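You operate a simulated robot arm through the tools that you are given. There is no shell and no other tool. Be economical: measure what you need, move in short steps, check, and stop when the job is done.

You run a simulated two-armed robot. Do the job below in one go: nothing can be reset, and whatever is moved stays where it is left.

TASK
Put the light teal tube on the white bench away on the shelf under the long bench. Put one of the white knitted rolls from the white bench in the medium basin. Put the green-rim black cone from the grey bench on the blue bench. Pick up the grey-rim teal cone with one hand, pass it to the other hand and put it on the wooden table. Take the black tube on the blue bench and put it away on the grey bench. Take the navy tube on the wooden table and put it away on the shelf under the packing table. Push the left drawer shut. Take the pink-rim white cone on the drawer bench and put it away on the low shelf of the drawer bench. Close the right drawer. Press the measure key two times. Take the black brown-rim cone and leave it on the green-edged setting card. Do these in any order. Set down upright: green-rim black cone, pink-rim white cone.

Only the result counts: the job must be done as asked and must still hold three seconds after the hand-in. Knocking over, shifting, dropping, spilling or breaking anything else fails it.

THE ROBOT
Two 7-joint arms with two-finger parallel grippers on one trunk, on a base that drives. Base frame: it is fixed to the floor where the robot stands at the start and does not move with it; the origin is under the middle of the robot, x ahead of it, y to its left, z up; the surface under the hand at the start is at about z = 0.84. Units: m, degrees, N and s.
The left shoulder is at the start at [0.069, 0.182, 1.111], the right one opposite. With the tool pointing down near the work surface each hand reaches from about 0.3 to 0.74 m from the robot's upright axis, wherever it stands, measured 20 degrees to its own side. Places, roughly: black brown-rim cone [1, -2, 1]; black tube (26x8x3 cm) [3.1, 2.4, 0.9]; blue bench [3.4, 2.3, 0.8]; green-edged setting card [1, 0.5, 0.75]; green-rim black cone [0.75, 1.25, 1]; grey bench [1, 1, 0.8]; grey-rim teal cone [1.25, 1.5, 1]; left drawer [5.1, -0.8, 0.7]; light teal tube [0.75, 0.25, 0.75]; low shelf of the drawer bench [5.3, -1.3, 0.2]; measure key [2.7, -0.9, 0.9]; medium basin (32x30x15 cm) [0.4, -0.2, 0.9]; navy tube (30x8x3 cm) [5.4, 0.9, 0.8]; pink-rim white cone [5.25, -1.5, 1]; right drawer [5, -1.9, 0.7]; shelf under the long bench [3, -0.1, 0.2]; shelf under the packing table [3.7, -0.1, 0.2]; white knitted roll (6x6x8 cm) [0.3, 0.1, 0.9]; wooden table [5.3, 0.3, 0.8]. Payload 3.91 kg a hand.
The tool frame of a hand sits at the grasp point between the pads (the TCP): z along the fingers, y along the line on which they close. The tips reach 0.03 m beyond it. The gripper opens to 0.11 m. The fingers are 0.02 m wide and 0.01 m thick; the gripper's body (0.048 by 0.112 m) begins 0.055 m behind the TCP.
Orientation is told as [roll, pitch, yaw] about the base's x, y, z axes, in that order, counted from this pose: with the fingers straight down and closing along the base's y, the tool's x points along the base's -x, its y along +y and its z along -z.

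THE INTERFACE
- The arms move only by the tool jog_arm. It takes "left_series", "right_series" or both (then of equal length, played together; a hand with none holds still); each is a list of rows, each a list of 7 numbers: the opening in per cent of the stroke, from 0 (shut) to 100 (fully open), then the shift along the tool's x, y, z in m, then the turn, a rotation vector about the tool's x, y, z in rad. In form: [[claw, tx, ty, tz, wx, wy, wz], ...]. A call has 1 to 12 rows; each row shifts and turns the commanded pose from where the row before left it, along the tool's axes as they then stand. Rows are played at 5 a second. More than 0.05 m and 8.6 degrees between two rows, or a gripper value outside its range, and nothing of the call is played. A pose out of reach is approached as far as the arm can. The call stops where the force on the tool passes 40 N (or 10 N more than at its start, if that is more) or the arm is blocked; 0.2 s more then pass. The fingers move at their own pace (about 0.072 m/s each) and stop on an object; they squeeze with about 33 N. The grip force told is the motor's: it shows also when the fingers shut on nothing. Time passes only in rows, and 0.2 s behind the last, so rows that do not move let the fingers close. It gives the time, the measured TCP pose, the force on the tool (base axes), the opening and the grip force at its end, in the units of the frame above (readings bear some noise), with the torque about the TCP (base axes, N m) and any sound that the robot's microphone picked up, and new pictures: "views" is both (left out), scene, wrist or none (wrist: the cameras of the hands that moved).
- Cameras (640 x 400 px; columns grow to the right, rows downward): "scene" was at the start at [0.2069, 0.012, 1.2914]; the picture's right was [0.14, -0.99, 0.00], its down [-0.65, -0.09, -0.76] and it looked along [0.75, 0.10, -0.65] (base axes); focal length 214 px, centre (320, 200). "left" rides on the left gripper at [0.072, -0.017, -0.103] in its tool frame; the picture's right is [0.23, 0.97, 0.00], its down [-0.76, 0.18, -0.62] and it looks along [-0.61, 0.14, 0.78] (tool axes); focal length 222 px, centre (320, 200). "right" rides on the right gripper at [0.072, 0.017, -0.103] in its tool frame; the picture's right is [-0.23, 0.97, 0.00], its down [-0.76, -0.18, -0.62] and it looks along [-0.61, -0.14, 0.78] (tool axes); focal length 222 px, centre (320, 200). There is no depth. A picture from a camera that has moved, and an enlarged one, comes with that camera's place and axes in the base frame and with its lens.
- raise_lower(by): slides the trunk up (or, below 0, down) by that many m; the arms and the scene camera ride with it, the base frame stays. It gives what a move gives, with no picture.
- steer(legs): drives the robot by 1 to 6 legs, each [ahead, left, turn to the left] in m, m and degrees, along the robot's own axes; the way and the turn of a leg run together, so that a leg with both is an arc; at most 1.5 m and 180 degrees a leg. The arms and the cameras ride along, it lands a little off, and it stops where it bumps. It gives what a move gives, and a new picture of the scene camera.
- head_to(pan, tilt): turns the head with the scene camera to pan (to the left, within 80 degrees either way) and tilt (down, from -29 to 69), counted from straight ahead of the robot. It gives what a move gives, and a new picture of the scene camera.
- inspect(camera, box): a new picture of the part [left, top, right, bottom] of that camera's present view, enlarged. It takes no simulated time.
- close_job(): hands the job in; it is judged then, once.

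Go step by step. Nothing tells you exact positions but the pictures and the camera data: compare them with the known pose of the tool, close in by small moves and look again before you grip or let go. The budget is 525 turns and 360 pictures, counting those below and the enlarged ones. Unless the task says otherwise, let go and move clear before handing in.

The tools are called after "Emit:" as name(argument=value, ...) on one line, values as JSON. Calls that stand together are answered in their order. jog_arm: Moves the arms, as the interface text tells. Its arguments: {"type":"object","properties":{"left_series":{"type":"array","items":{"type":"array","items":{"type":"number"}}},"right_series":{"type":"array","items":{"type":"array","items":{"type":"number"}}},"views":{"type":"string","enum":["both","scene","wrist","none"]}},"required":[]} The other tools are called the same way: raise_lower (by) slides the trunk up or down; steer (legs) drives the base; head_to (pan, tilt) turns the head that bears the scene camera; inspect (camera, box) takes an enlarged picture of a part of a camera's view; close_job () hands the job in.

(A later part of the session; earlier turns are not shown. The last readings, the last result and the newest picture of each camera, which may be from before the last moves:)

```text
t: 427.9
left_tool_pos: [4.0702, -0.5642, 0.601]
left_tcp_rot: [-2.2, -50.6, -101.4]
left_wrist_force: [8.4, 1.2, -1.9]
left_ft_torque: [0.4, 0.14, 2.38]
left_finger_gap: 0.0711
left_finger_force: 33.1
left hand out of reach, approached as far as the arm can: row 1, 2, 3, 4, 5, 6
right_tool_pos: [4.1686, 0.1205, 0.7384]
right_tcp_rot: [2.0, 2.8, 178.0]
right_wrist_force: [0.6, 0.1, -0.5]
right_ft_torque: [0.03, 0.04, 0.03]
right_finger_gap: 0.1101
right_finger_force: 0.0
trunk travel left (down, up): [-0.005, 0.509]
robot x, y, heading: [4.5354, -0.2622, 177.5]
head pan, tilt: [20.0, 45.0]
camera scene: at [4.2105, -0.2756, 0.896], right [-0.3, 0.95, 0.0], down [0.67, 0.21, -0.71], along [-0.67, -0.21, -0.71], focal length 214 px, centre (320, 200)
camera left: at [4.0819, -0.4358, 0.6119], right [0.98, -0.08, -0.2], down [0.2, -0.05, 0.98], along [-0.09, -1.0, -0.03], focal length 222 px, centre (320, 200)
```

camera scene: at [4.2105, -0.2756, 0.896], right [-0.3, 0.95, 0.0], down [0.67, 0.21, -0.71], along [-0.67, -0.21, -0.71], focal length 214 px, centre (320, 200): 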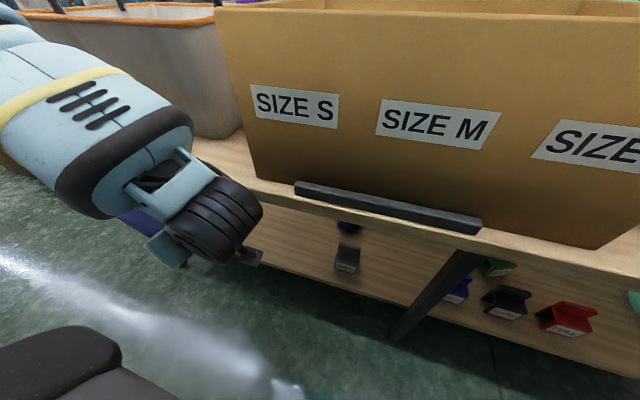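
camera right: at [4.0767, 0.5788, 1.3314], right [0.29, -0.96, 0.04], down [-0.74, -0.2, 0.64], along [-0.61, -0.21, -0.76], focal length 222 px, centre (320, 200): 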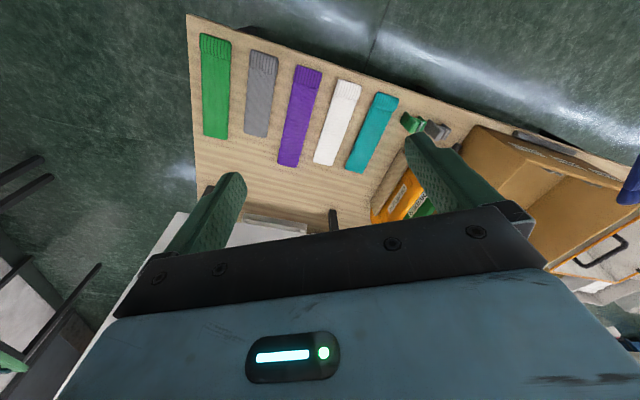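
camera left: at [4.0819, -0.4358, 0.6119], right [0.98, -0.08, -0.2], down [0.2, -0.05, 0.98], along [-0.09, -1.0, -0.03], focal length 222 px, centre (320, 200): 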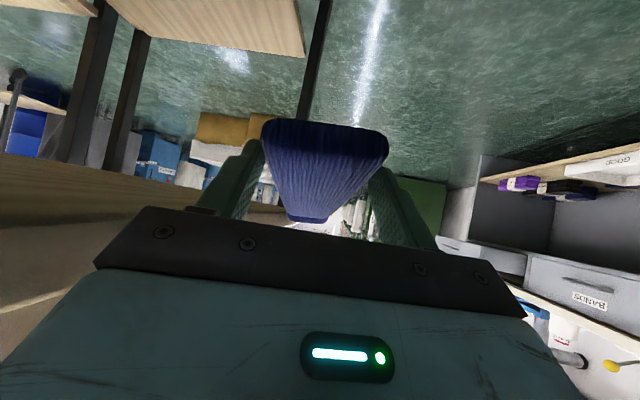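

The hand slid inward and is touching the table's edge. I back the base off by 6 cm.

Emit:
steer(legs=[[-0.06, 0, 0]])

```text
t: 428.9
left_tool_pos: [4.1277, -0.5661, 0.601]
left_tcp_rot: [-2.3, -50.6, -101.7]
left_wrist_force: [0.3, 0.2, 0.5]
left_ft_torque: [0.04, 0.02, 0.0]
left_finger_gap: 0.071
left_finger_force: 32.9
right_tool_pos: [4.2285, 0.1174, 0.7383]
right_tcp_rot: [1.9, 2.8, 177.8]
right_wrist_force: [-0.4, -0.4, 0.4]
right_ft_torque: [-0.02, -0.02, 0.0]
right_finger_gap: 0.1099
right_finger_force: 0.1
trunk travel left (down, up): [-0.005, 0.509]
robot x, y, heading: [4.592, -0.2635, 177.6]
head pan, tilt: [20.0, 45.0]
camera scene: at [4.27, -0.278, 0.8959], right [-0.3, 0.95, 0.0], down [0.67, 0.21, -0.71], along [-0.67, -0.21, -0.71], focal length 214 px, centre (320, 200)
```

scene: 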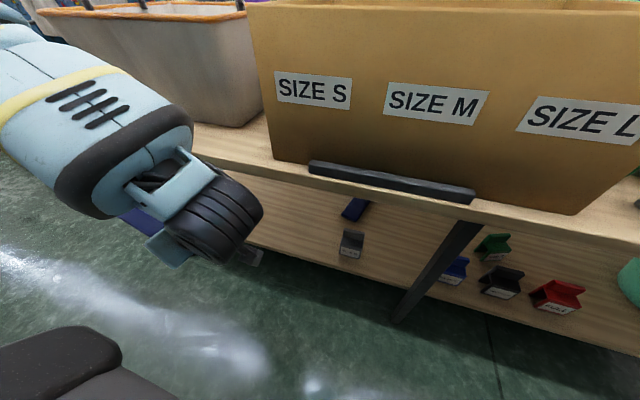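

Emit:
jog_arm(left_series=[[0, 0.0348, 0.006, 0.0285, 0, 0, 0], [0, 0.0348, 0.006, 0.0285, 0, 0, 0], [0, 0.0348, 0.006, 0.0285, 0, 0, 0]], views="none")

```text
t: 429.7
left_tool_pos: [4.0871, -0.58, 0.4871]
left_tcp_rot: [-2.3, -50.6, -101.6]
left_wrist_force: [-0.8, -0.9, -0.5]
left_ft_torque: [0.07, -0.01, 0.0]
left_finger_gap: 0.0711
left_finger_force: 32.9
left hand out of reach, approached as far as the arm can: row 1, 2, 3
right_tool_pos: [4.2286, 0.118, 0.7387]
right_tcp_rot: [1.8, 2.8, 177.9]
right_wrist_force: [0.5, 0.2, 0.1]
right_ft_torque: [0.02, 0.03, 0.03]
right_finger_gap: 0.1101
right_finger_force: 0.2
trunk travel left (down, up): [-0.005, 0.509]
robot x, y, heading: [4.5943, -0.2633, 177.2]
head pan, tilt: [20.0, 45.0]
```

Emit:
steer(legs=[[-0.035, 0, 2]])

Emit:
jog_arm(left_series=[[0, 0.0348, 0.006, 0.0285, 0, 0, 0], [0, 0.0348, 0.006, 0.0285, 0, 0, 0], [0, 0.0348, 0.006, 0.0285, 0, 0, 0], [0, 0.0348, 0.006, 0.0285, 0, 0, 0]])

```text
t: 430.6
left_tool_pos: [4.1341, -0.5979, 0.4873]
left_tcp_rot: [-2.3, -50.6, -99.7]
left_wrist_force: [0.3, -0.1, 0.4]
left_ft_torque: [0.06, -0.05, 0.03]
left_finger_gap: 0.0708
left_finger_force: 32.7
right_tool_pos: [4.25, 0.1055, 0.7379]
right_tcp_rot: [2.1, 2.7, 179.8]
right_wrist_force: [0.7, -0.1, -0.3]
right_ft_torque: [0.02, -0.03, 0.01]
right_finger_gap: 0.1102
right_finger_force: 0.0
trunk travel left (down, up): [-0.005, 0.509]
robot x, y, heading: [4.629, -0.2647, 179.9]
head pan, tilt: [20.0, 45.0]
camera scene: at [4.305, -0.2898, 0.8959], right [-0.34, 0.94, 0.0], down [0.67, 0.24, -0.71], along [-0.67, -0.24, -0.71], focal length 214 px, centre (320, 200)
```

scene: 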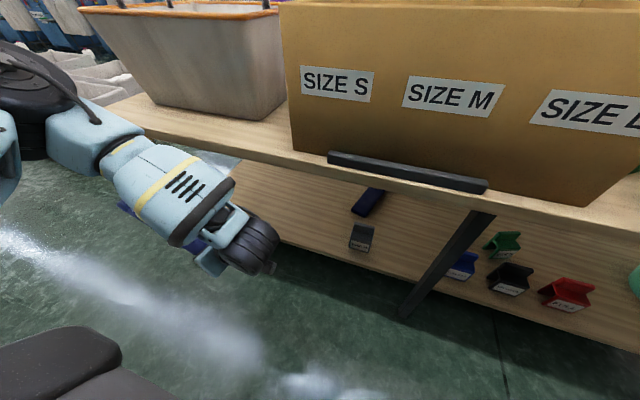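

```text
t: 431.6
left_tool_pos: [4.1534, -0.6018, 0.3034]
left_tcp_rot: [-2.4, -50.6, -99.6]
left_wrist_force: [-0.5, 0.0, -0.5]
left_ft_torque: [0.05, 0.02, 0.01]
left_finger_gap: 0.0705
left_finger_force: 32.3
right_tool_pos: [4.2504, 0.1049, 0.7372]
right_tcp_rot: [2.0, 3.0, 179.8]
right_wrist_force: [0.3, 0.3, 0.0]
right_ft_torque: [0.01, 0.0, -0.01]
right_finger_gap: 0.1098
right_finger_force: 0.1
trunk travel left (down, up): [-0.005, 0.509]
robot x, y, heading: [4.6271, -0.2595, 179.5]
head pan, tilt: [20.0, 45.0]
camera scene: at [4.3048, -0.2898, 0.8958], right [-0.34, 0.94, 0.0], down [0.67, 0.24, -0.71], along [-0.67, -0.24, -0.71], focal length 214 px, centre (320, 200)
camera left: at [4.1623, -0.4756, 0.315], right [0.98, -0.05, -0.2], down [0.2, -0.04, 0.98], along [-0.06, -1.0, -0.03], focal length 222 px, centre (320, 200)
```

scene: 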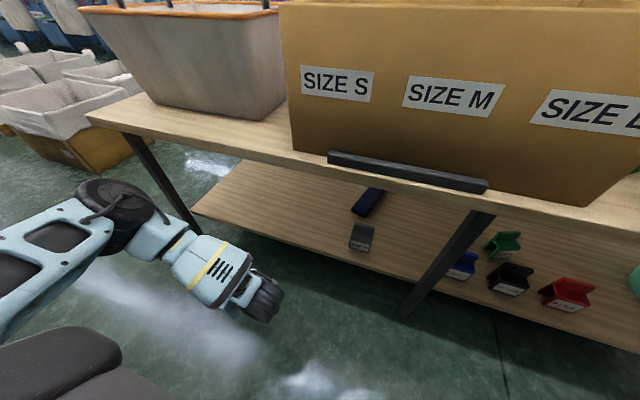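
left: 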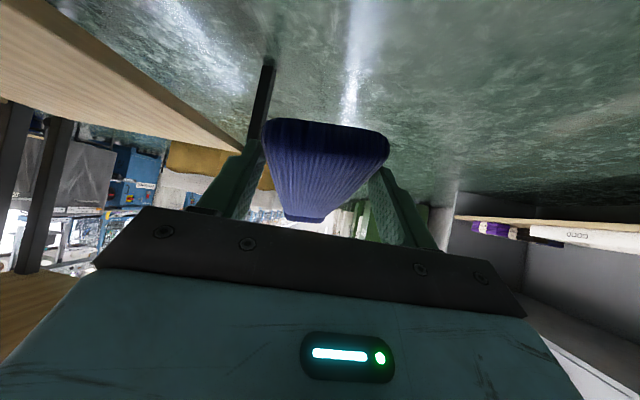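

The tube is down at z 0.30 with the shelf (z≈0.21, edge x≈3.91) in clear view. I extend the left arm westwards under the table.

Emit:
jog_arm(left_series=[[0, -0.0042, -0.0394, 0.0052, 0, 0, 0], [0, -0.0042, -0.0394, 0.0052, 0, 0, 0], [0, -0.0042, -0.0394, 0.0052, 0, 0, 0], [0, -0.0042, -0.0394, 0.0052, 0, 0, 0], [0, -0.0042, -0.0394, 0.0052, 0, 0, 0]])

```text
t: 432.8
left_tool_pos: [3.9815, -0.6294, 0.3384]
left_tcp_rot: [-2.3, -50.6, -99.8]
left_wrist_force: [0.4, -0.8, -0.5]
left_ft_torque: [0.02, 0.01, 0.01]
left_finger_gap: 0.0706
left_finger_force: 33.2
left hand out of reach, approached as far as the arm can: row 3, 4, 5
right_tool_pos: [4.2502, 0.1052, 0.7376]
right_tcp_rot: [1.9, 2.7, 179.8]
right_wrist_force: [-0.5, 0.3, 0.0]
right_ft_torque: [-0.01, -0.02, 0.01]
right_finger_gap: 0.11
right_finger_force: 0.1
trunk travel left (down, up): [-0.005, 0.509]
robot x, y, heading: [4.6249, -0.2633, 179.5]
head pan, tilt: [20.0, 45.0]
camera scene: at [4.3048, -0.2898, 0.8958], right [-0.34, 0.94, 0.0], down [0.67, 0.24, -0.71], along [-0.67, -0.24, -0.71], focal length 214 px, centre (320, 200)
camera left: at [3.9911, -0.5022, 0.35], right [0.98, -0.05, -0.2], down [0.2, -0.04, 0.98], along [-0.06, -1.0, -0.03], focal length 222 px, centre (320, 200)
```

scene: 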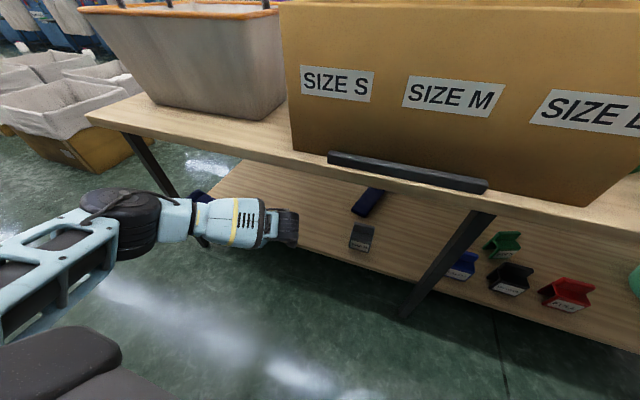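
left: 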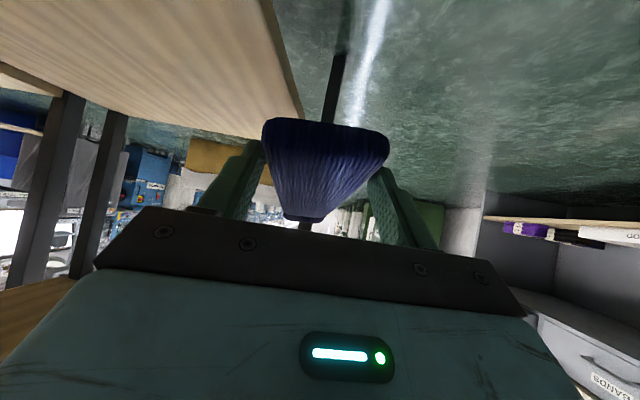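

The arm is nearly straight. To keep the elbow away from the tabletop, I rotate the hand so the tube points west-southwest while it's under the table.

Emit:
jog_arm(left_series=[[0, 0, 0, 0, 0.108, 0, 0.0886], [0, 0, 0, 0, 0.108, 0, 0.0886], [0, 0, 0, 0, 0.108, 0, 0.0886], [0, 0, 0, 0, 0.108, 0, 0.0886], [0, 0, 0, 0, 0.108, 0, 0.0886], [0, 0, 0, 0, 0.108, 0, 0.0886], [0, 0, 0, 0, 0.108, 0, 0.0886]])

```text
t: 434.4
left_tool_pos: [3.9821, -0.6275, 0.3381]
left_tcp_rot: [-1.3, -51.8, -156.5]
left_wrist_force: [-0.3, 0.2, -0.2]
left_ft_torque: [-0.01, -0.05, 0.0]
left_finger_gap: 0.0704
left_finger_force: 32.7
right_tool_pos: [4.2502, 0.1054, 0.738]
right_tcp_rot: [2.1, 2.8, 179.8]
right_wrist_force: [0.4, 0.9, -0.4]
right_ft_torque: [0.0, -0.02, -0.01]
right_finger_gap: 0.1098
right_finger_force: 0.2
trunk travel left (down, up): [-0.005, 0.509]
robot x, y, heading: [4.6243, -0.2647, 179.4]
head pan, tilt: [20.0, 45.0]
camera scene: at [4.3048, -0.2897, 0.8958], right [-0.34, 0.94, 0.0], down [0.67, 0.24, -0.71], along [-0.67, -0.24, -0.71], focal length 214 px, centre (320, 200)
camera left: at [4.0922, -0.5639, 0.3475], right [0.5, -0.85, -0.19], down [0.09, -0.17, 0.98], along [-0.86, -0.51, -0.01], focal length 222 px, centre (320, 200)
```

scene: 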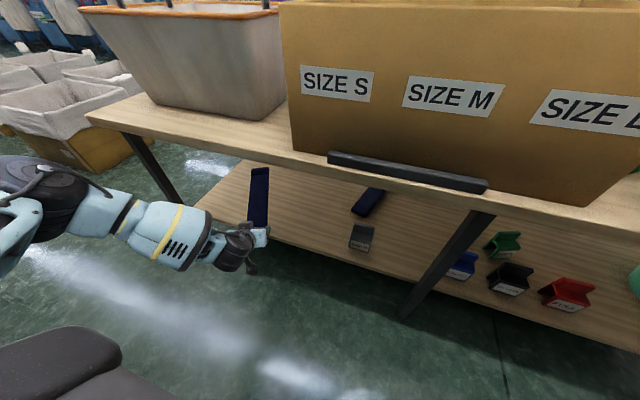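
left: 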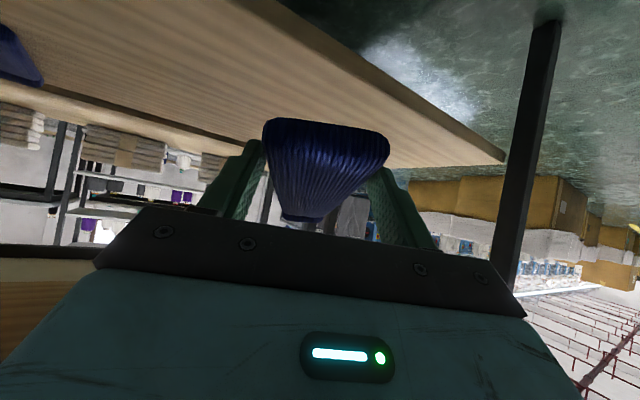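

Emit:
jog_arm(left_series=[[0, -0.0227, -0.016, 0.0288, 0, 0, 0], [0, -0.0227, -0.016, 0.0288, 0, 0, 0], [0, -0.0227, -0.016, 0.0288, 0, 0, 0], [0, 0.0314, 0, 0.0247, 0, 0, 0]])

```text
t: 435.4
left_tool_pos: [3.8623, -0.6256, 0.3007]
left_tcp_rot: [-1.4, -51.8, -156.4]
left_wrist_force: [0.0, -0.1, 0.3]
left_ft_torque: [0.03, -0.07, 0.01]
left_finger_gap: 0.0699
left_finger_force: 32.3
right_tool_pos: [4.2507, 0.1047, 0.7378]
right_tcp_rot: [2.0, 2.7, 179.8]
right_wrist_force: [0.1, 0.3, -0.3]
right_ft_torque: [0.01, -0.01, 0.0]
right_finger_gap: 0.1101
right_finger_force: 0.1
trunk travel left (down, up): [-0.005, 0.509]
robot x, y, heading: [4.6281, -0.2672, 179.4]
head pan, tilt: [20.0, 45.0]
camera scene: at [4.3047, -0.29, 0.8958], right [-0.34, 0.94, 0.0], down [0.67, 0.24, -0.71], along [-0.67, -0.24, -0.71], focal length 214 px, centre (320, 200)
camera left: at [3.9719, -0.5607, 0.3094], right [0.5, -0.84, -0.19], down [0.09, -0.17, 0.98], along [-0.86, -0.51, -0.01], focal length 222 px, centre (320, 200)
```

scene: 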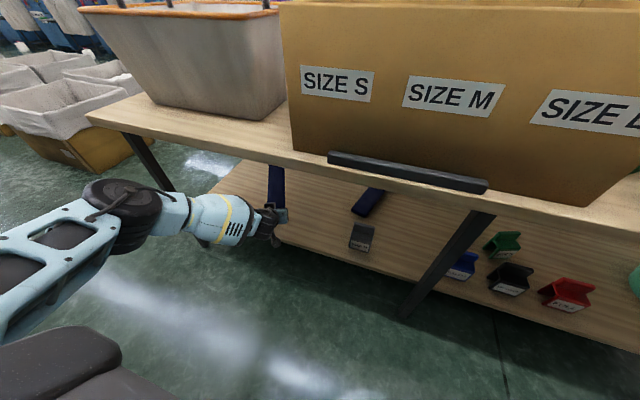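
left: 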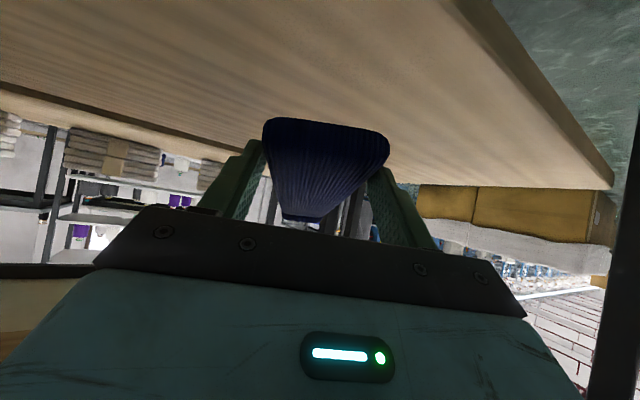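

I level the tube (pitch back ~5°), move 2 cm further in and lower towards the shelf.

Emit:
jog_arm(left_series=[[0, -0.0128, -0.009, 0.0162, 0, 0.098, 0], [0, 0.0144, 0, 0.0139, 0, 0, 0], [0, 0.0108, 0, 0.0104, 0, 0, 0], [0, 0, 0, 0, 0, 0, 0]])

```text
t: 436.4
left_tool_pos: [3.8603, -0.6336, 0.2842]
left_tcp_rot: [-1.2, -46.3, -156.7]
left_wrist_force: [-0.4, 0.5, -1.0]
left_ft_torque: [-0.02, -0.04, 0.04]
left_finger_gap: 0.0701
left_finger_force: 32.9
left hand out of reach, approached as far as the arm can: row 1, 2, 3
right_tool_pos: [4.2507, 0.1049, 0.7383]
right_tcp_rot: [2.0, 2.7, 179.9]
right_wrist_force: [-0.1, 0.0, 0.1]
right_ft_torque: [-0.04, 0.01, 0.03]
right_finger_gap: 0.1103
right_finger_force: 0.1
trunk travel left (down, up): [-0.005, 0.509]
robot x, y, heading: [4.6235, -0.2657, 179.8]
head pan, tilt: [20.0, 45.0]
camera scene: at [4.3048, -0.2897, 0.8958], right [-0.34, 0.94, 0.0], down [0.67, 0.24, -0.71], along [-0.67, -0.24, -0.71], focal length 214 px, centre (320, 200)
camera left: at [3.9704, -0.5696, 0.3037], right [0.52, -0.84, -0.18], down [0.0, -0.21, 0.98], along [-0.86, -0.51, -0.11], focal length 222 px, centre (320, 200)
```

scene: 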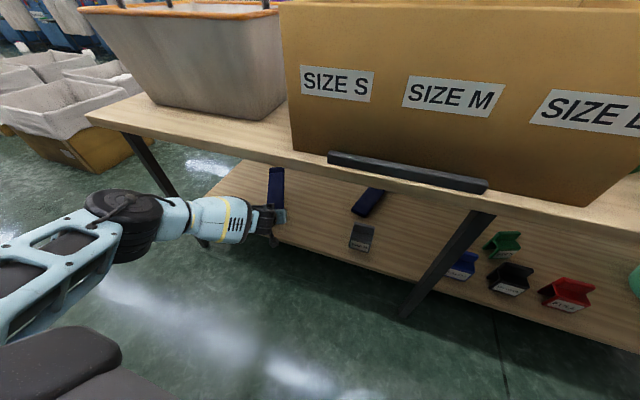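
left: 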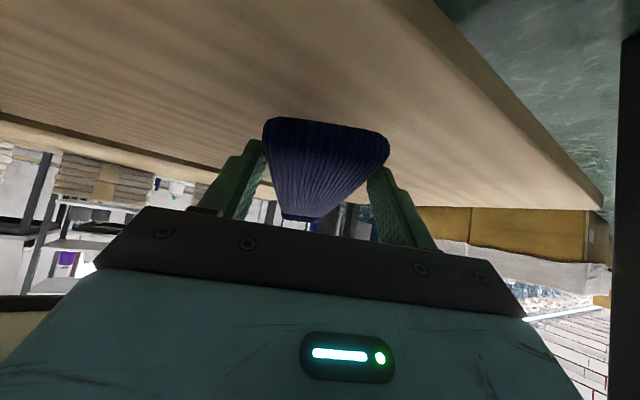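

At the arm's limit; I drive the base forward 5 cm and then lower.

Emit:
steer(legs=[[0.05, 0, 0]])

Emit:
jog_arm(left_series=[[0, 0.0144, 0, 0.0139, 0, 0, 0], [0, 0.0072, 0, 0.0069, 0, 0, 0], [0, 0.0036, 0, 0.0035, 0, 0, 0], [0, 0, 0, 0, 0, 0, 0]], views="wrist")

```text
t: 437.3
left_tool_pos: [3.8125, -0.6336, 0.2844]
left_tcp_rot: [-1.2, -46.2, -156.7]
left_wrist_force: [0.2, 0.6, -0.3]
left_ft_torque: [0.01, -0.03, -0.02]
left_finger_gap: 0.0698
left_finger_force: 33.0
right_tool_pos: [4.2007, 0.1068, 0.7388]
right_tcp_rot: [2.0, 2.7, 179.6]
right_wrist_force: [-0.4, -0.2, -0.4]
right_ft_torque: [0.02, 0.0, 0.0]
right_finger_gap: 0.1099
right_finger_force: 0.0
trunk travel left (down, up): [-0.005, 0.509]
robot x, y, heading: [4.5743, -0.2679, 179.5]
head pan, tilt: [20.0, 45.0]
camera scene: at [4.2546, -0.2893, 0.8958], right [-0.33, 0.94, 0.0], down [0.67, 0.24, -0.71], along [-0.67, -0.24, -0.71], focal length 214 px, centre (320, 200)
```

scene: 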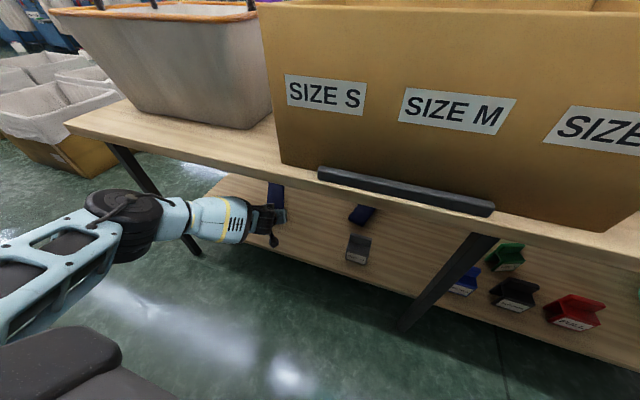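

```text
t: 438.3
left_tool_pos: [3.8279, -0.6401, 0.2639]
left_tcp_rot: [-1.3, -46.2, -156.6]
left_wrist_force: [1.8, -0.1, -0.9]
left_ft_torque: [0.01, -0.07, 0.01]
left_finger_gap: 0.0697
left_finger_force: 33.0
left hand out of reach, approached as far as the arm can: row 1, 2, 3
right_tool_pos: [4.2013, 0.1061, 0.7386]
right_tcp_rot: [2.1, 2.8, 179.7]
right_wrist_force: [0.5, 0.2, -0.4]
right_ft_torque: [-0.02, 0.02, 0.0]
right_finger_gap: 0.1098
right_finger_force: 0.1
trunk travel left (down, up): [-0.005, 0.509]
robot x, y, heading: [4.576, -0.2629, 179.8]
head pan, tilt: [20.0, 45.0]
camera left: at [3.9364, -0.5753, 0.2849], right [0.52, -0.84, -0.18], down [0.0, -0.21, 0.98], along [-0.86, -0.51, -0.11], focal length 222 px, centre (320, 200)
```

left: 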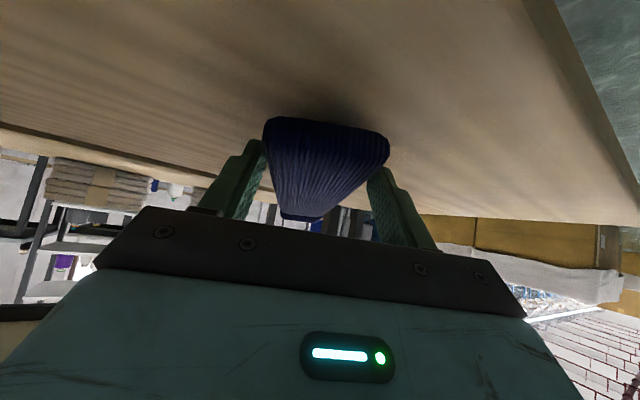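

Emit:
steer(legs=[[0.05, 0, 0]])

Emit:
jog_arm(left_series=[[0, 0.0108, 0, 0.0104, 0, 0, 0], [0, 0.0036, 0, 0.0035, 0, 0, 0], [0, 0.0036, 0, 0.0035, 0, 0, 0], [0, 0, 0, 0, 0, 0, 0]], views="wrist")

```text
t: 439.2
left_tool_pos: [3.7783, -0.639, 0.2647]
left_tcp_rot: [-1.2, -46.2, -156.7]
left_wrist_force: [0.4, -0.7, 0.9]
left_ft_torque: [0.01, -0.03, 0.01]
left_finger_gap: 0.0699
left_finger_force: 33.5
right_tool_pos: [4.1506, 0.1057, 0.738]
right_tcp_rot: [2.1, 2.8, 179.8]
right_wrist_force: [-0.9, -0.6, 0.2]
right_ft_torque: [0.0, 0.03, 0.01]
right_finger_gap: 0.1101
right_finger_force: 0.0
trunk travel left (down, up): [-0.005, 0.509]
robot x, y, heading: [4.5284, -0.2636, 179.4]
head pan, tilt: [20.0, 45.0]
camera scene: at [4.2045, -0.2889, 0.8958], right [-0.33, 0.94, 0.0], down [0.67, 0.24, -0.71], along [-0.67, -0.24, -0.71], focal length 214 px, centre (320, 200)
```

scene: 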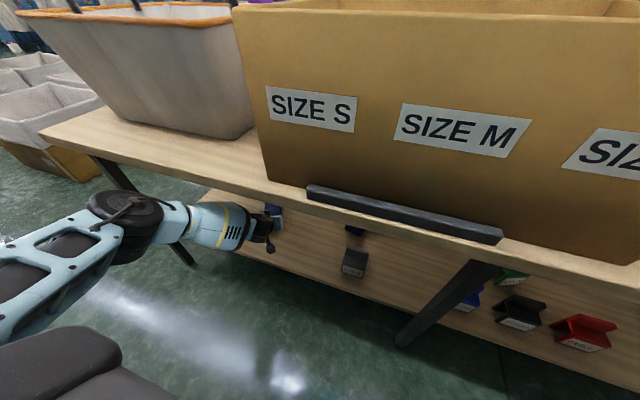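

```text
t: 440.2
left_tool_pos: [3.7879, -0.6419, 0.2556]
left_tcp_rot: [-1.4, -46.5, -156.6]
left_wrist_force: [-7.6, 6.0, 18.8]
left_ft_torque: [-0.27, -0.24, -0.05]
left_finger_gap: 0.0691
left_finger_force: 32.7
left hand out of reach, approached as far as the arm can: row 1, 2, 3
right_tool_pos: [4.1524, 0.1072, 0.7391]
right_tcp_rot: [2.0, 2.7, 179.7]
right_wrist_force: [-1.2, 0.3, -0.2]
right_ft_torque: [-0.02, -0.02, 0.02]
right_finger_gap: 0.1101
right_finger_force: 0.1
trunk travel left (down, up): [-0.005, 0.509]
robot x, y, heading: [4.5255, -0.261, 179.4]
head pan, tilt: [20.0, 45.0]
camera left: at [3.8961, -0.5783, 0.2758], right [0.51, -0.84, -0.18], down [0.01, -0.21, 0.98], along [-0.86, -0.5, -0.1], focal length 222 px, centre (320, 200)
```

left: 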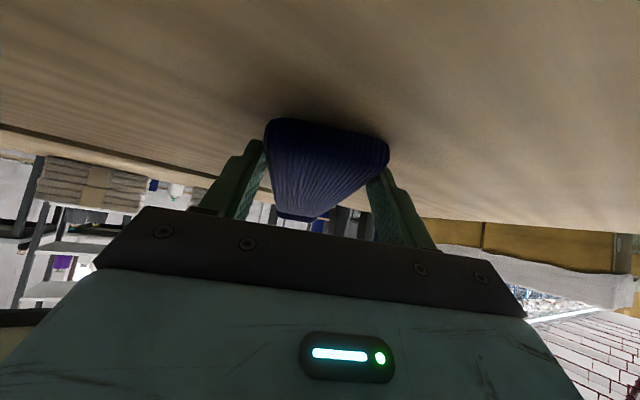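

Contact with the shelf. I release and retreat along the tool axis.

Emit:
jog_arm(left_series=[[50, 0, 0, 0, 0, 0, 0], [100, 0, 0, 0, 0, 0, 0], [100, 0, 0, 0, 0, 0, 0], [100, 0, 0, -0.02, 0, 0, 0], [100, 0, 0, -0.03, 0, 0, 0], [100, 0, 0, -0.03, 0, 0, 0]])

```text
t: 441.6
left_tool_pos: [3.8428, -0.6207, 0.3096]
left_tcp_rot: [-1.3, -46.2, -156.7]
left_wrist_force: [-0.9, -0.2, -0.2]
left_ft_torque: [-0.01, 0.01, -0.01]
left_finger_gap: 0.11
left_finger_force: 0.0
right_tool_pos: [4.1491, 0.1052, 0.7381]
right_tcp_rot: [2.0, 2.7, 179.8]
right_wrist_force: [0.1, 0.0, -0.2]
right_ft_torque: [0.01, 0.01, 0.01]
right_finger_gap: 0.1101
right_finger_force: 0.0
trunk travel left (down, up): [-0.005, 0.509]
robot x, y, heading: [4.5288, -0.2668, 179.9]
head pan, tilt: [20.0, 45.0]
camera scene: at [4.2047, -0.2889, 0.8959], right [-0.33, 0.94, 0.0], down [0.67, 0.24, -0.71], along [-0.67, -0.24, -0.71], focal length 214 px, centre (320, 200)
camera left: at [3.9518, -0.557, 0.3291], right [0.52, -0.84, -0.18], down [0.0, -0.21, 0.98], along [-0.86, -0.51, -0.11], focal length 222 px, centre (320, 200)
```

scene: 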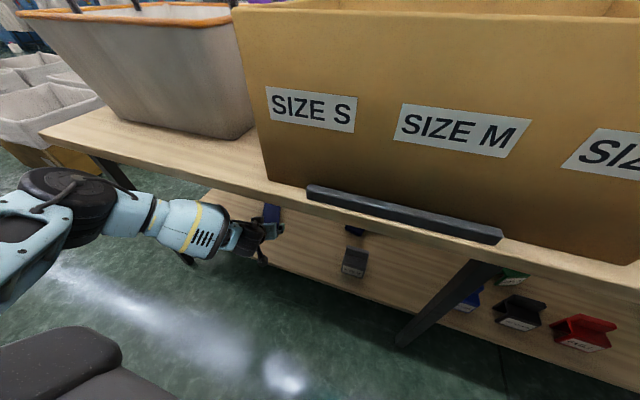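
left: 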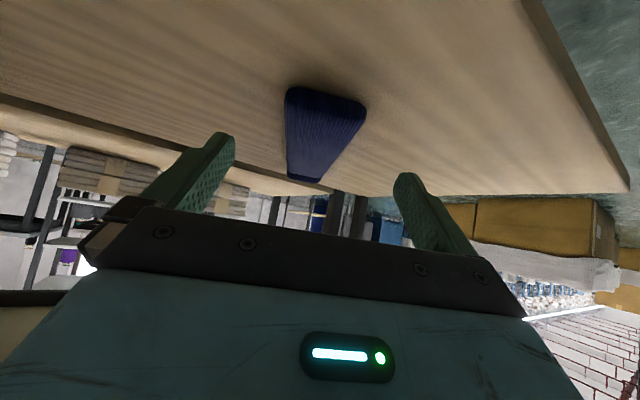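

The navy tube lies on the shelf. I withdraw the arm from under the table.

Emit:
steer(legs=[[-0.1, 0, 0]])

Emit:
jog_arm(left_series=[[100, 0.025, 0.016, -0.027, 0, 0, 0], [100, 0.025, 0.016, -0.027, 0, 0, 0], [100, 0.025, 0.016, -0.027, 0, 0, 0], [100, 0.025, 0.016, -0.027, 0, 0, 0], [100, 0.025, 0.016, -0.027, 0, 0, 0], [100, 0.025, 0.016, -0.027, 0, 0, 0]])

```text
t: 442.8
left_tool_pos: [3.9424, -0.6213, 0.3083]
left_tcp_rot: [-1.3, -46.3, -156.5]
left_wrist_force: [-1.3, 0.8, -0.4]
left_ft_torque: [0.0, 0.01, 0.01]
left_finger_gap: 0.1101
left_finger_force: 0.2
right_tool_pos: [4.2495, 0.105, 0.7382]
right_tcp_rot: [2.0, 2.8, 179.8]
right_wrist_force: [-0.8, 0.2, 0.2]
right_ft_torque: [0.02, 0.0, 0.02]
right_finger_gap: 0.1097
right_finger_force: 0.0
trunk travel left (down, up): [-0.005, 0.509]
robot x, y, heading: [4.6273, -0.263, 179.5]
head pan, tilt: [20.0, 45.0]
camera scene: at [4.3036, -0.2898, 0.8959], right [-0.34, 0.94, 0.0], down [0.67, 0.24, -0.71], along [-0.67, -0.24, -0.71], focal length 214 px, centre (320, 200)
```

scene: 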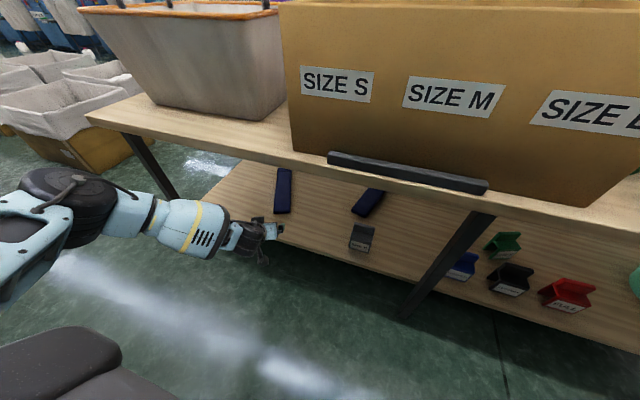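

```text
t: 444.2
left_tool_pos: [4.1826, -0.6263, 0.3127]
left_tcp_rot: [-1.3, -46.2, -156.6]
left_wrist_force: [-0.4, 0.8, 0.4]
left_ft_torque: [0.0, 0.02, 0.0]
left_finger_gap: 0.1099
left_finger_force: 0.1
right_tool_pos: [4.2498, 0.1067, 0.737]
right_tcp_rot: [2.0, 2.8, 179.9]
right_wrist_force: [0.2, 0.2, 1.2]
right_ft_torque: [-0.01, -0.01, 0.0]
right_finger_gap: 0.1098
right_finger_force: 0.0
trunk travel left (down, up): [-0.005, 0.509]
robot x, y, heading: [4.6241, -0.2653, 179.9]
head pan, tilt: [20.0, 45.0]
camera scene: at [4.3035, -0.2898, 0.8959], right [-0.34, 0.94, 0.0], down [0.67, 0.24, -0.71], along [-0.67, -0.24, -0.71], focal length 214 px, centre (320, 200)
camera left: at [4.2909, -0.5622, 0.3322], right [0.52, -0.84, -0.18], down [0.0, -0.21, 0.98], along [-0.86, -0.51, -0.1], focal length 222 px, centre (320, 200)
```

scene: 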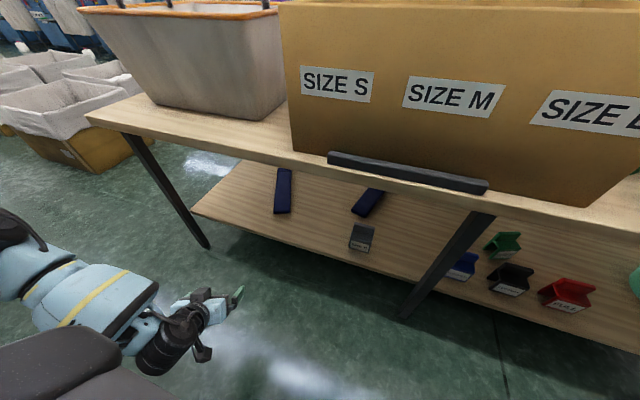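
left: 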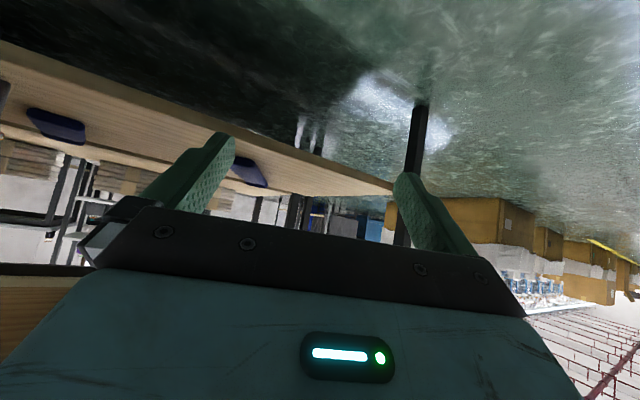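

The navy tube is away. I raise the trunk and look at the drawer bench.

Emit:
raise_lower(by=0.38)

Emit:
steer(legs=[[0.15, 0, 60]])

Emit:
head_to(pan=45, tilt=25)

```text
t: 447.9
left_tool_pos: [4.1825, -0.6264, 0.6905]
left_tcp_rot: [-1.2, -46.3, -156.7]
left_wrist_force: [-0.8, -0.1, -0.1]
left_ft_torque: [0.0, 0.0, -0.01]
left_finger_gap: 0.1102
left_finger_force: 0.1
right_tool_pos: [4.2487, 0.1058, 1.1172]
right_tcp_rot: [1.9, 2.8, 179.8]
right_wrist_force: [1.1, -0.1, 0.1]
right_ft_torque: [0.01, -0.03, 0.02]
right_finger_gap: 0.1101
right_finger_force: 0.1
trunk travel left (down, up): [-0.385, 0.129]
robot x, y, heading: [4.6286, -0.2677, 179.8]
head pan, tilt: [20.0, 45.0]
```

```text
t: 450.9
left_tool_pos: [4.607, -0.8976, 0.6912]
left_tcp_rot: [-1.4, -46.2, -95.3]
left_wrist_force: [0.5, 0.2, 0.1]
left_ft_torque: [0.0, 0.04, 0.0]
left_finger_gap: 0.1102
left_finger_force: 0.1
right_tool_pos: [3.9984, -0.4896, 1.1183]
right_tcp_rot: [2.0, 2.8, -118.9]
right_wrist_force: [-0.5, 0.3, -0.2]
right_ft_torque: [-0.01, -0.02, 0.01]
right_finger_gap: 0.1101
right_finger_force: 0.1
trunk travel left (down, up): [-0.385, 0.129]
robot x, y, heading: [4.5019, -0.3381, -118.8]
head pan, tilt: [20.0, 45.0]
camera scene: at [4.4316, -0.5211, 1.2963], right [-0.99, 0.16, 0.0], down [0.11, 0.7, -0.71], along [-0.11, -0.7, -0.71], focal length 214 px, centre (320, 200)
```

scene: 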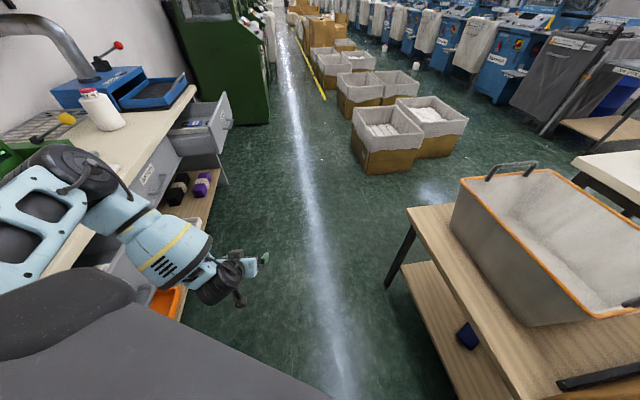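

```text
t: 451.8
left_tool_pos: [4.6071, -0.8992, 0.6905]
left_tcp_rot: [-1.2, -46.3, -95.3]
left_wrist_force: [1.0, 0.1, -0.1]
left_ft_torque: [0.02, 0.02, 0.02]
left_finger_gap: 0.11
left_finger_force: 0.1
right_tool_pos: [3.9982, -0.4887, 1.1176]
right_tcp_rot: [2.0, 2.8, -118.9]
right_wrist_force: [0.0, 0.0, 0.4]
right_ft_torque: [0.0, 0.01, 0.01]
right_finger_gap: 0.11
right_finger_force: 0.0
trunk travel left (down, up): [-0.385, 0.129]
robot x, y, heading: [4.5112, -0.3374, -119.0]
head pan, tilt: [45.0, 25.0]
camera scene: at [4.4697, -0.5293, 1.3269], right [-0.96, -0.27, 0.0], down [-0.12, 0.41, -0.91], along [0.25, -0.87, -0.42], focal length 214 px, centre (320, 200)
```

scene: 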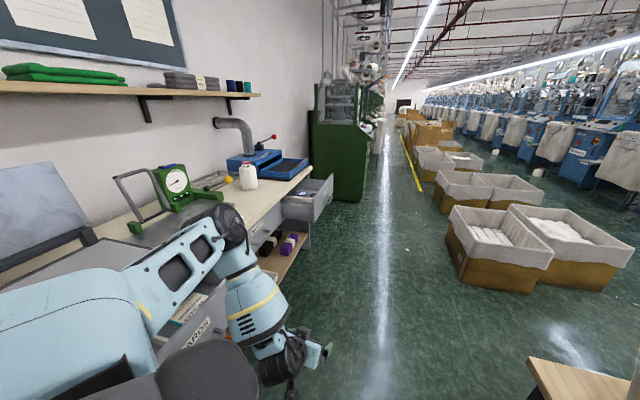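

I raise the left hand well above the drawers and return it to vertical before turning.

Emit:
jog_arm(left_series=[[100, -0.031, 0, -0.0295, 0, 0, 0], [100, -0.031, 0, -0.0295, 0, 0, 0], [100, -0.031, 0, -0.0295, 0, 0, 0], [100, -0.031, 0, -0.0295, 0, 0, 0], [100, -0.031, 0, -0.0295, 0, 0, 0], [100, -0.031, 0, -0.0295, 0, 0, 0], [100, -0.031, 0, -0.0295, 0, 0, 0], [100, -0.031, 0, -0.0295, 0, 0, 0], [100, -0.031, 0, -0.0295, 0, 0, 0], [100, -0.031, 0, -0.0295, 0, 0, 0]], views="none")

Emit:
jog_arm(left_series=[[100, 0, 0, 0, 0, 0.135, 0], [100, 0, 0, 0, 0, 0.135, 0], [100, 0, 0, 0, 0, 0.135, 0], [100, 0, 0, 0, 0, 0.135, 0], [100, 0, 0, 0, 0, 0.135, 0], [100, 0, 0, 0, 0, 0.135, 0], [100, 0, 0, 0, 0, 0, 0.14], [100, 0, 0, 0, 0, 0, 0.14], [100, 0, 0, 0, 0, 0, 0.14]], views="none")

```text
t: 454.0
left_tool_pos: [4.6146, -0.9013, 1.1185]
left_tcp_rot: [-1.2, -46.3, -95.5]
left_wrist_force: [-0.6, 0.2, 0.6]
left_ft_torque: [0.0, 0.0, 0.0]
left_finger_gap: 0.1099
left_finger_force: 0.1
right_tool_pos: [3.9979, -0.4894, 1.1169]
right_tcp_rot: [2.0, 2.7, -118.9]
right_wrist_force: [0.2, -1.2, -0.2]
right_ft_torque: [-0.03, 0.05, 0.01]
right_finger_gap: 0.1101
right_finger_force: 0.1
trunk travel left (down, up): [-0.385, 0.129]
robot x, y, heading: [4.5022, -0.3316, -119.1]
head pan, tilt: [45.0, 25.0]
```

```text
t: 456.0
left_tool_pos: [4.6147, -0.9011, 1.1182]
left_tcp_rot: [-0.9, -0.1, -120.4]
left_wrist_force: [0.3, -0.1, 0.9]
left_ft_torque: [-0.01, -0.01, 0.0]
left_finger_gap: 0.11
left_finger_force: 0.1
right_tool_pos: [3.9985, -0.4901, 1.1174]
right_tcp_rot: [2.0, 2.8, -119.0]
right_wrist_force: [-0.5, -1.1, -0.1]
right_ft_torque: [-0.02, -0.01, 0.02]
right_finger_gap: 0.1101
right_finger_force: 0.0
trunk travel left (down, up): [-0.385, 0.129]
robot x, y, heading: [4.5008, -0.3377, -119.0]
head pan, tilt: [45.0, 25.0]
```

Emit:
raise_lower(by=0.1)

Emit:
steer(legs=[[0.972, 0.31, 0], [0, 0, 119]])

Emit:
head_to(pan=0, tilt=30)

```text
t: 457.4
left_tool_pos: [4.6144, -0.9023, 1.2182]
left_tcp_rot: [-0.9, -0.2, -120.3]
left_wrist_force: [0.0, -0.3, -0.1]
left_ft_torque: [0.0, -0.01, -0.03]
left_finger_gap: 0.1101
left_finger_force: 0.0
right_tool_pos: [3.9978, -0.4906, 1.2162]
right_tcp_rot: [2.0, 2.9, -119.0]
right_wrist_force: [-0.2, -0.6, -0.6]
right_ft_torque: [0.01, 0.02, 0.02]
right_finger_gap: 0.1098
right_finger_force: 0.1
trunk travel left (down, up): [-0.485, 0.029]
robot x, y, heading: [4.5052, -0.3399, -119.2]
head pan, tilt: [45.0, 25.0]
```

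```text
t: 467.7
left_tool_pos: [4.7398, -0.9687, 1.218]
left_tcp_rot: [-1.0, -0.2, -0.6]
left_wrist_force: [0.3, 0.3, 0.1]
left_ft_torque: [-0.01, 0.01, -0.03]
left_finger_gap: 0.11
left_finger_force: 0.0
right_tool_pos: [4.6876, -1.708, 1.2176]
right_tcp_rot: [2.0, 2.7, 0.8]
right_wrist_force: [-0.1, 0.5, -0.5]
right_ft_torque: [0.0, 0.02, 0.02]
right_finger_gap: 0.1102
right_finger_force: 0.0
trunk travel left (down, up): [-0.485, 0.029]
robot x, y, heading: [4.3049, -1.3451, 0.7]
head pan, tilt: [45.0, 25.0]
camera scene: at [4.418, -1.2784, 1.4472], right [0.71, -0.7, 0.0], down [-0.3, -0.3, -0.91], along [0.63, 0.65, -0.42], focal length 214 px, centre (320, 200)
```

scene: 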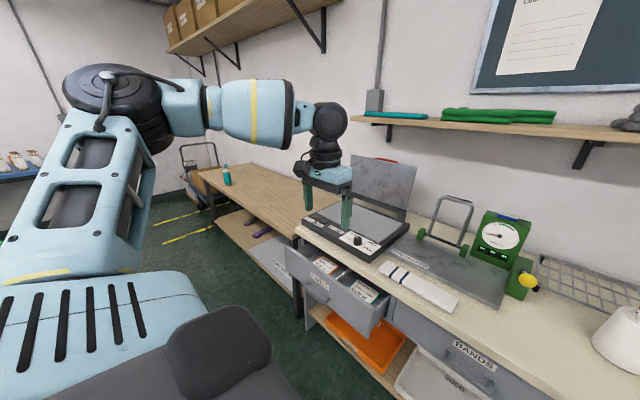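

```text
t: 468.8
left_tool_pos: [4.7412, -0.9694, 1.218]
left_tcp_rot: [-0.8, -0.1, -0.6]
left_wrist_force: [0.1, -0.1, -0.2]
left_ft_torque: [0.03, -0.01, -0.02]
left_finger_gap: 0.11
left_finger_force: 0.0
right_tool_pos: [4.6882, -1.7072, 1.2176]
right_tcp_rot: [1.9, 2.7, 0.9]
right_wrist_force: [0.2, -0.5, 0.1]
right_ft_torque: [0.02, -0.01, -0.01]
right_finger_gap: 0.1102
right_finger_force: 0.1
trunk travel left (down, up): [-0.485, 0.029]
robot x, y, heading: [4.3062, -1.3438, 0.4]
head pan, tilt: [0.0, 30.0]
camera scene: at [4.4439, -1.3431, 1.4393], right [0.01, -1.0, 0.0], down [-0.5, -0.01, -0.87], along [0.87, 0.01, -0.5], focal length 214 px, centre (320, 200)
```

scene: 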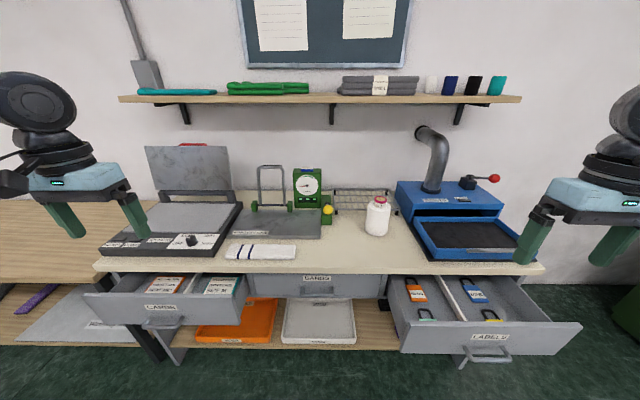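

Both drawers are open (fronts at x≈4.9 and 4.8); the pink-rim white cone stands on the bench. I first go for the left drawer: shift left and bring the closed left hand in front of its face.

Emit:
steer(legs=[[0.05, 0.29, -0.4]])

Emit:
raise_lower(by=-0.2)

Emit:
jog_arm(left_series=[[0, 0, -0.03, 0.03, 0, 0, 0], [0, 0, -0.03, 0.03, 0, 0, 0], [0, 0, -0.03, 0.03, 0, 0, 0], [0, 0, 0, 0.04, 0, 0, 0], [0, 0, 0, 0.04, 0, 0, 0], [0, 0, 0, 0.04, 0, 0, 0]])

```text
t: 471.9
left_tool_pos: [4.7899, -0.683, 1.2187]
left_tcp_rot: [-0.9, -0.2, -0.9]
left_wrist_force: [0.0, 0.1, -0.5]
left_ft_torque: [-0.02, 0.0, -0.02]
left_finger_gap: 0.1098
left_finger_force: 0.0
right_tool_pos: [4.7333, -1.4225, 1.2171]
right_tcp_rot: [2.0, 2.7, 0.5]
right_wrist_force: [0.2, -0.2, 0.5]
right_ft_torque: [0.01, 0.01, -0.01]
right_finger_gap: 0.11
right_finger_force: 0.0
trunk travel left (down, up): [-0.485, 0.029]
robot x, y, heading: [4.352, -1.058, 0.1]
head pan, tilt: [0.0, 30.0]
camera scene: at [4.4913, -1.0555, 1.4393], right [0.01, -1.0, 0.0], down [-0.5, 0.0, -0.87], along [0.87, 0.0, -0.5], focal length 214 px, centre (320, 200)
```

scene: 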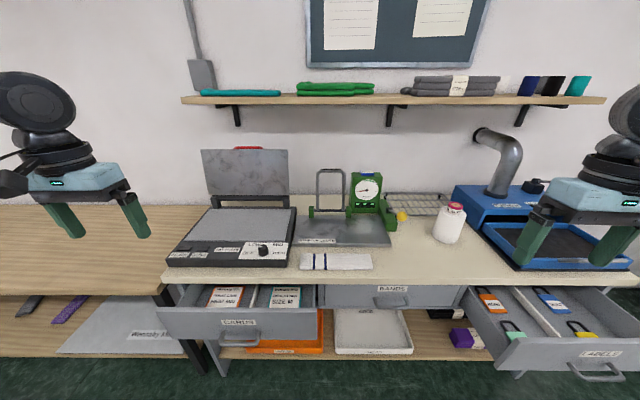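

```text
t: 474.1
left_tool_pos: [4.7905, -0.6825, 1.0196]
left_tcp_rot: [-0.9, -0.2, -0.9]
left_wrist_force: [-0.5, 0.2, -0.4]
left_ft_torque: [0.02, 0.02, -0.03]
left_finger_gap: 0.1099
left_finger_force: 0.0
right_tool_pos: [4.7337, -1.4214, 1.0183]
right_tcp_rot: [2.0, 2.8, 0.4]
right_wrist_force: [-0.8, 0.7, 0.4]
right_ft_torque: [0.02, 0.01, 0.01]
right_finger_gap: 0.1101
right_finger_force: 0.1
trunk travel left (down, up): [-0.285, 0.229]
robot x, y, heading: [4.3511, -1.0598, 0.4]
head pan, tilt: [0.0, 30.0]
```

```text
t: 475.5
left_tool_pos: [4.7892, -0.7768, 0.81]
left_tcp_rot: [-1.0, -0.3, -0.9]
left_wrist_force: [-0.4, 0.6, 0.3]
left_ft_torque: [-0.03, 0.01, 0.0]
left_finger_gap: 0.0
left_finger_force: 32.6
right_tool_pos: [4.7346, -1.4207, 1.0173]
right_tcp_rot: [2.0, 2.8, 0.5]
right_wrist_force: [0.3, -0.6, 0.6]
right_ft_torque: [0.02, 0.0, -0.01]
right_finger_gap: 0.11
right_finger_force: 0.0
trunk travel left (down, up): [-0.285, 0.229]
robot x, y, heading: [4.3521, -1.0567, 0.4]
head pan, tilt: [0.0, 30.0]
camera scene: at [4.5914, -1.0546, 1.2161], right [0.01, -1.0, 0.0], down [-0.5, 0.0, -0.87], along [0.87, 0.01, -0.5], focal length 214 px, centre (320, 200)
camera left: at [4.7149, -0.7901, 0.9149], right [-0.21, 0.98, -0.02], down [0.76, 0.18, 0.62], along [0.61, 0.12, -0.78], focal length 222 px, centre (320, 200)
```

scene: 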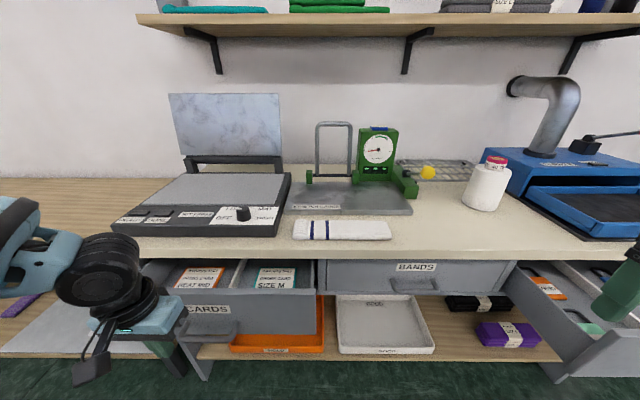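
left: 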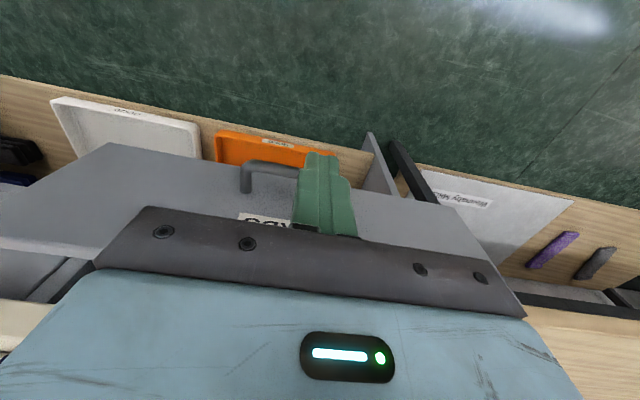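

The closed hand is right before the drawer face (x≈4.91, centre y≈-0.775). I lower it to label height and push forward.

Emit:
jog_arm(left_series=[[0, 0, 0, 0.04, 0, 0, 0], [0, 0, 0, 0.03, 0, 0, 0], [0, -0.03, 0, 0, 0, 0, 0], [0, -0.03, 0, 0, 0, 0, 0], [0, -0.03, 0, 0, 0, 0, 0], [0, -0.03, 0, 0, 0, 0, 0], [0, -0.03, 0, 0, 0, 0, 0]])

```text
t: 477.1
left_tool_pos: [4.9392, -0.7789, 0.7396]
left_tcp_rot: [-1.0, -0.2, -0.9]
left_wrist_force: [0.3, 0.0, -0.5]
left_ft_torque: [-0.02, -0.01, -0.01]
left_finger_gap: 0.0
left_finger_force: 32.6
right_tool_pos: [4.7337, -1.4215, 1.017]
right_tcp_rot: [1.9, 2.8, 0.5]
right_wrist_force: [-0.2, 0.2, -0.2]
right_ft_torque: [0.0, 0.02, -0.03]
right_finger_gap: 0.1099
right_finger_force: 0.1
trunk travel left (down, up): [-0.285, 0.229]
robot x, y, heading: [4.3514, -1.0569, 0.4]
head pan, tilt: [0.0, 30.0]
camera scene: at [4.5915, -1.0548, 1.2161], right [0.01, -1.0, 0.0], down [-0.5, 0.0, -0.87], along [0.87, 0.01, -0.5], focal length 214 px, centre (320, 200)
camera left: at [4.866, -0.792, 0.8443], right [-0.21, 0.98, -0.02], down [0.76, 0.18, 0.62], along [0.61, 0.12, -0.78], focal length 222 px, centre (320, 200)
```

scene: 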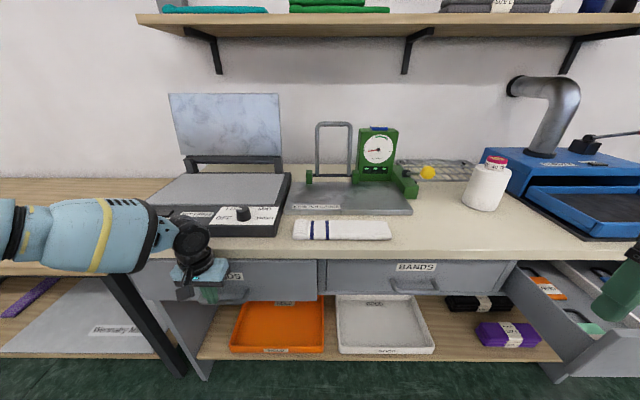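
left: 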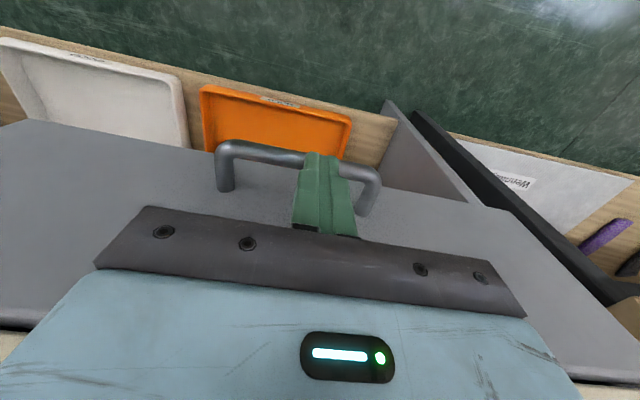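

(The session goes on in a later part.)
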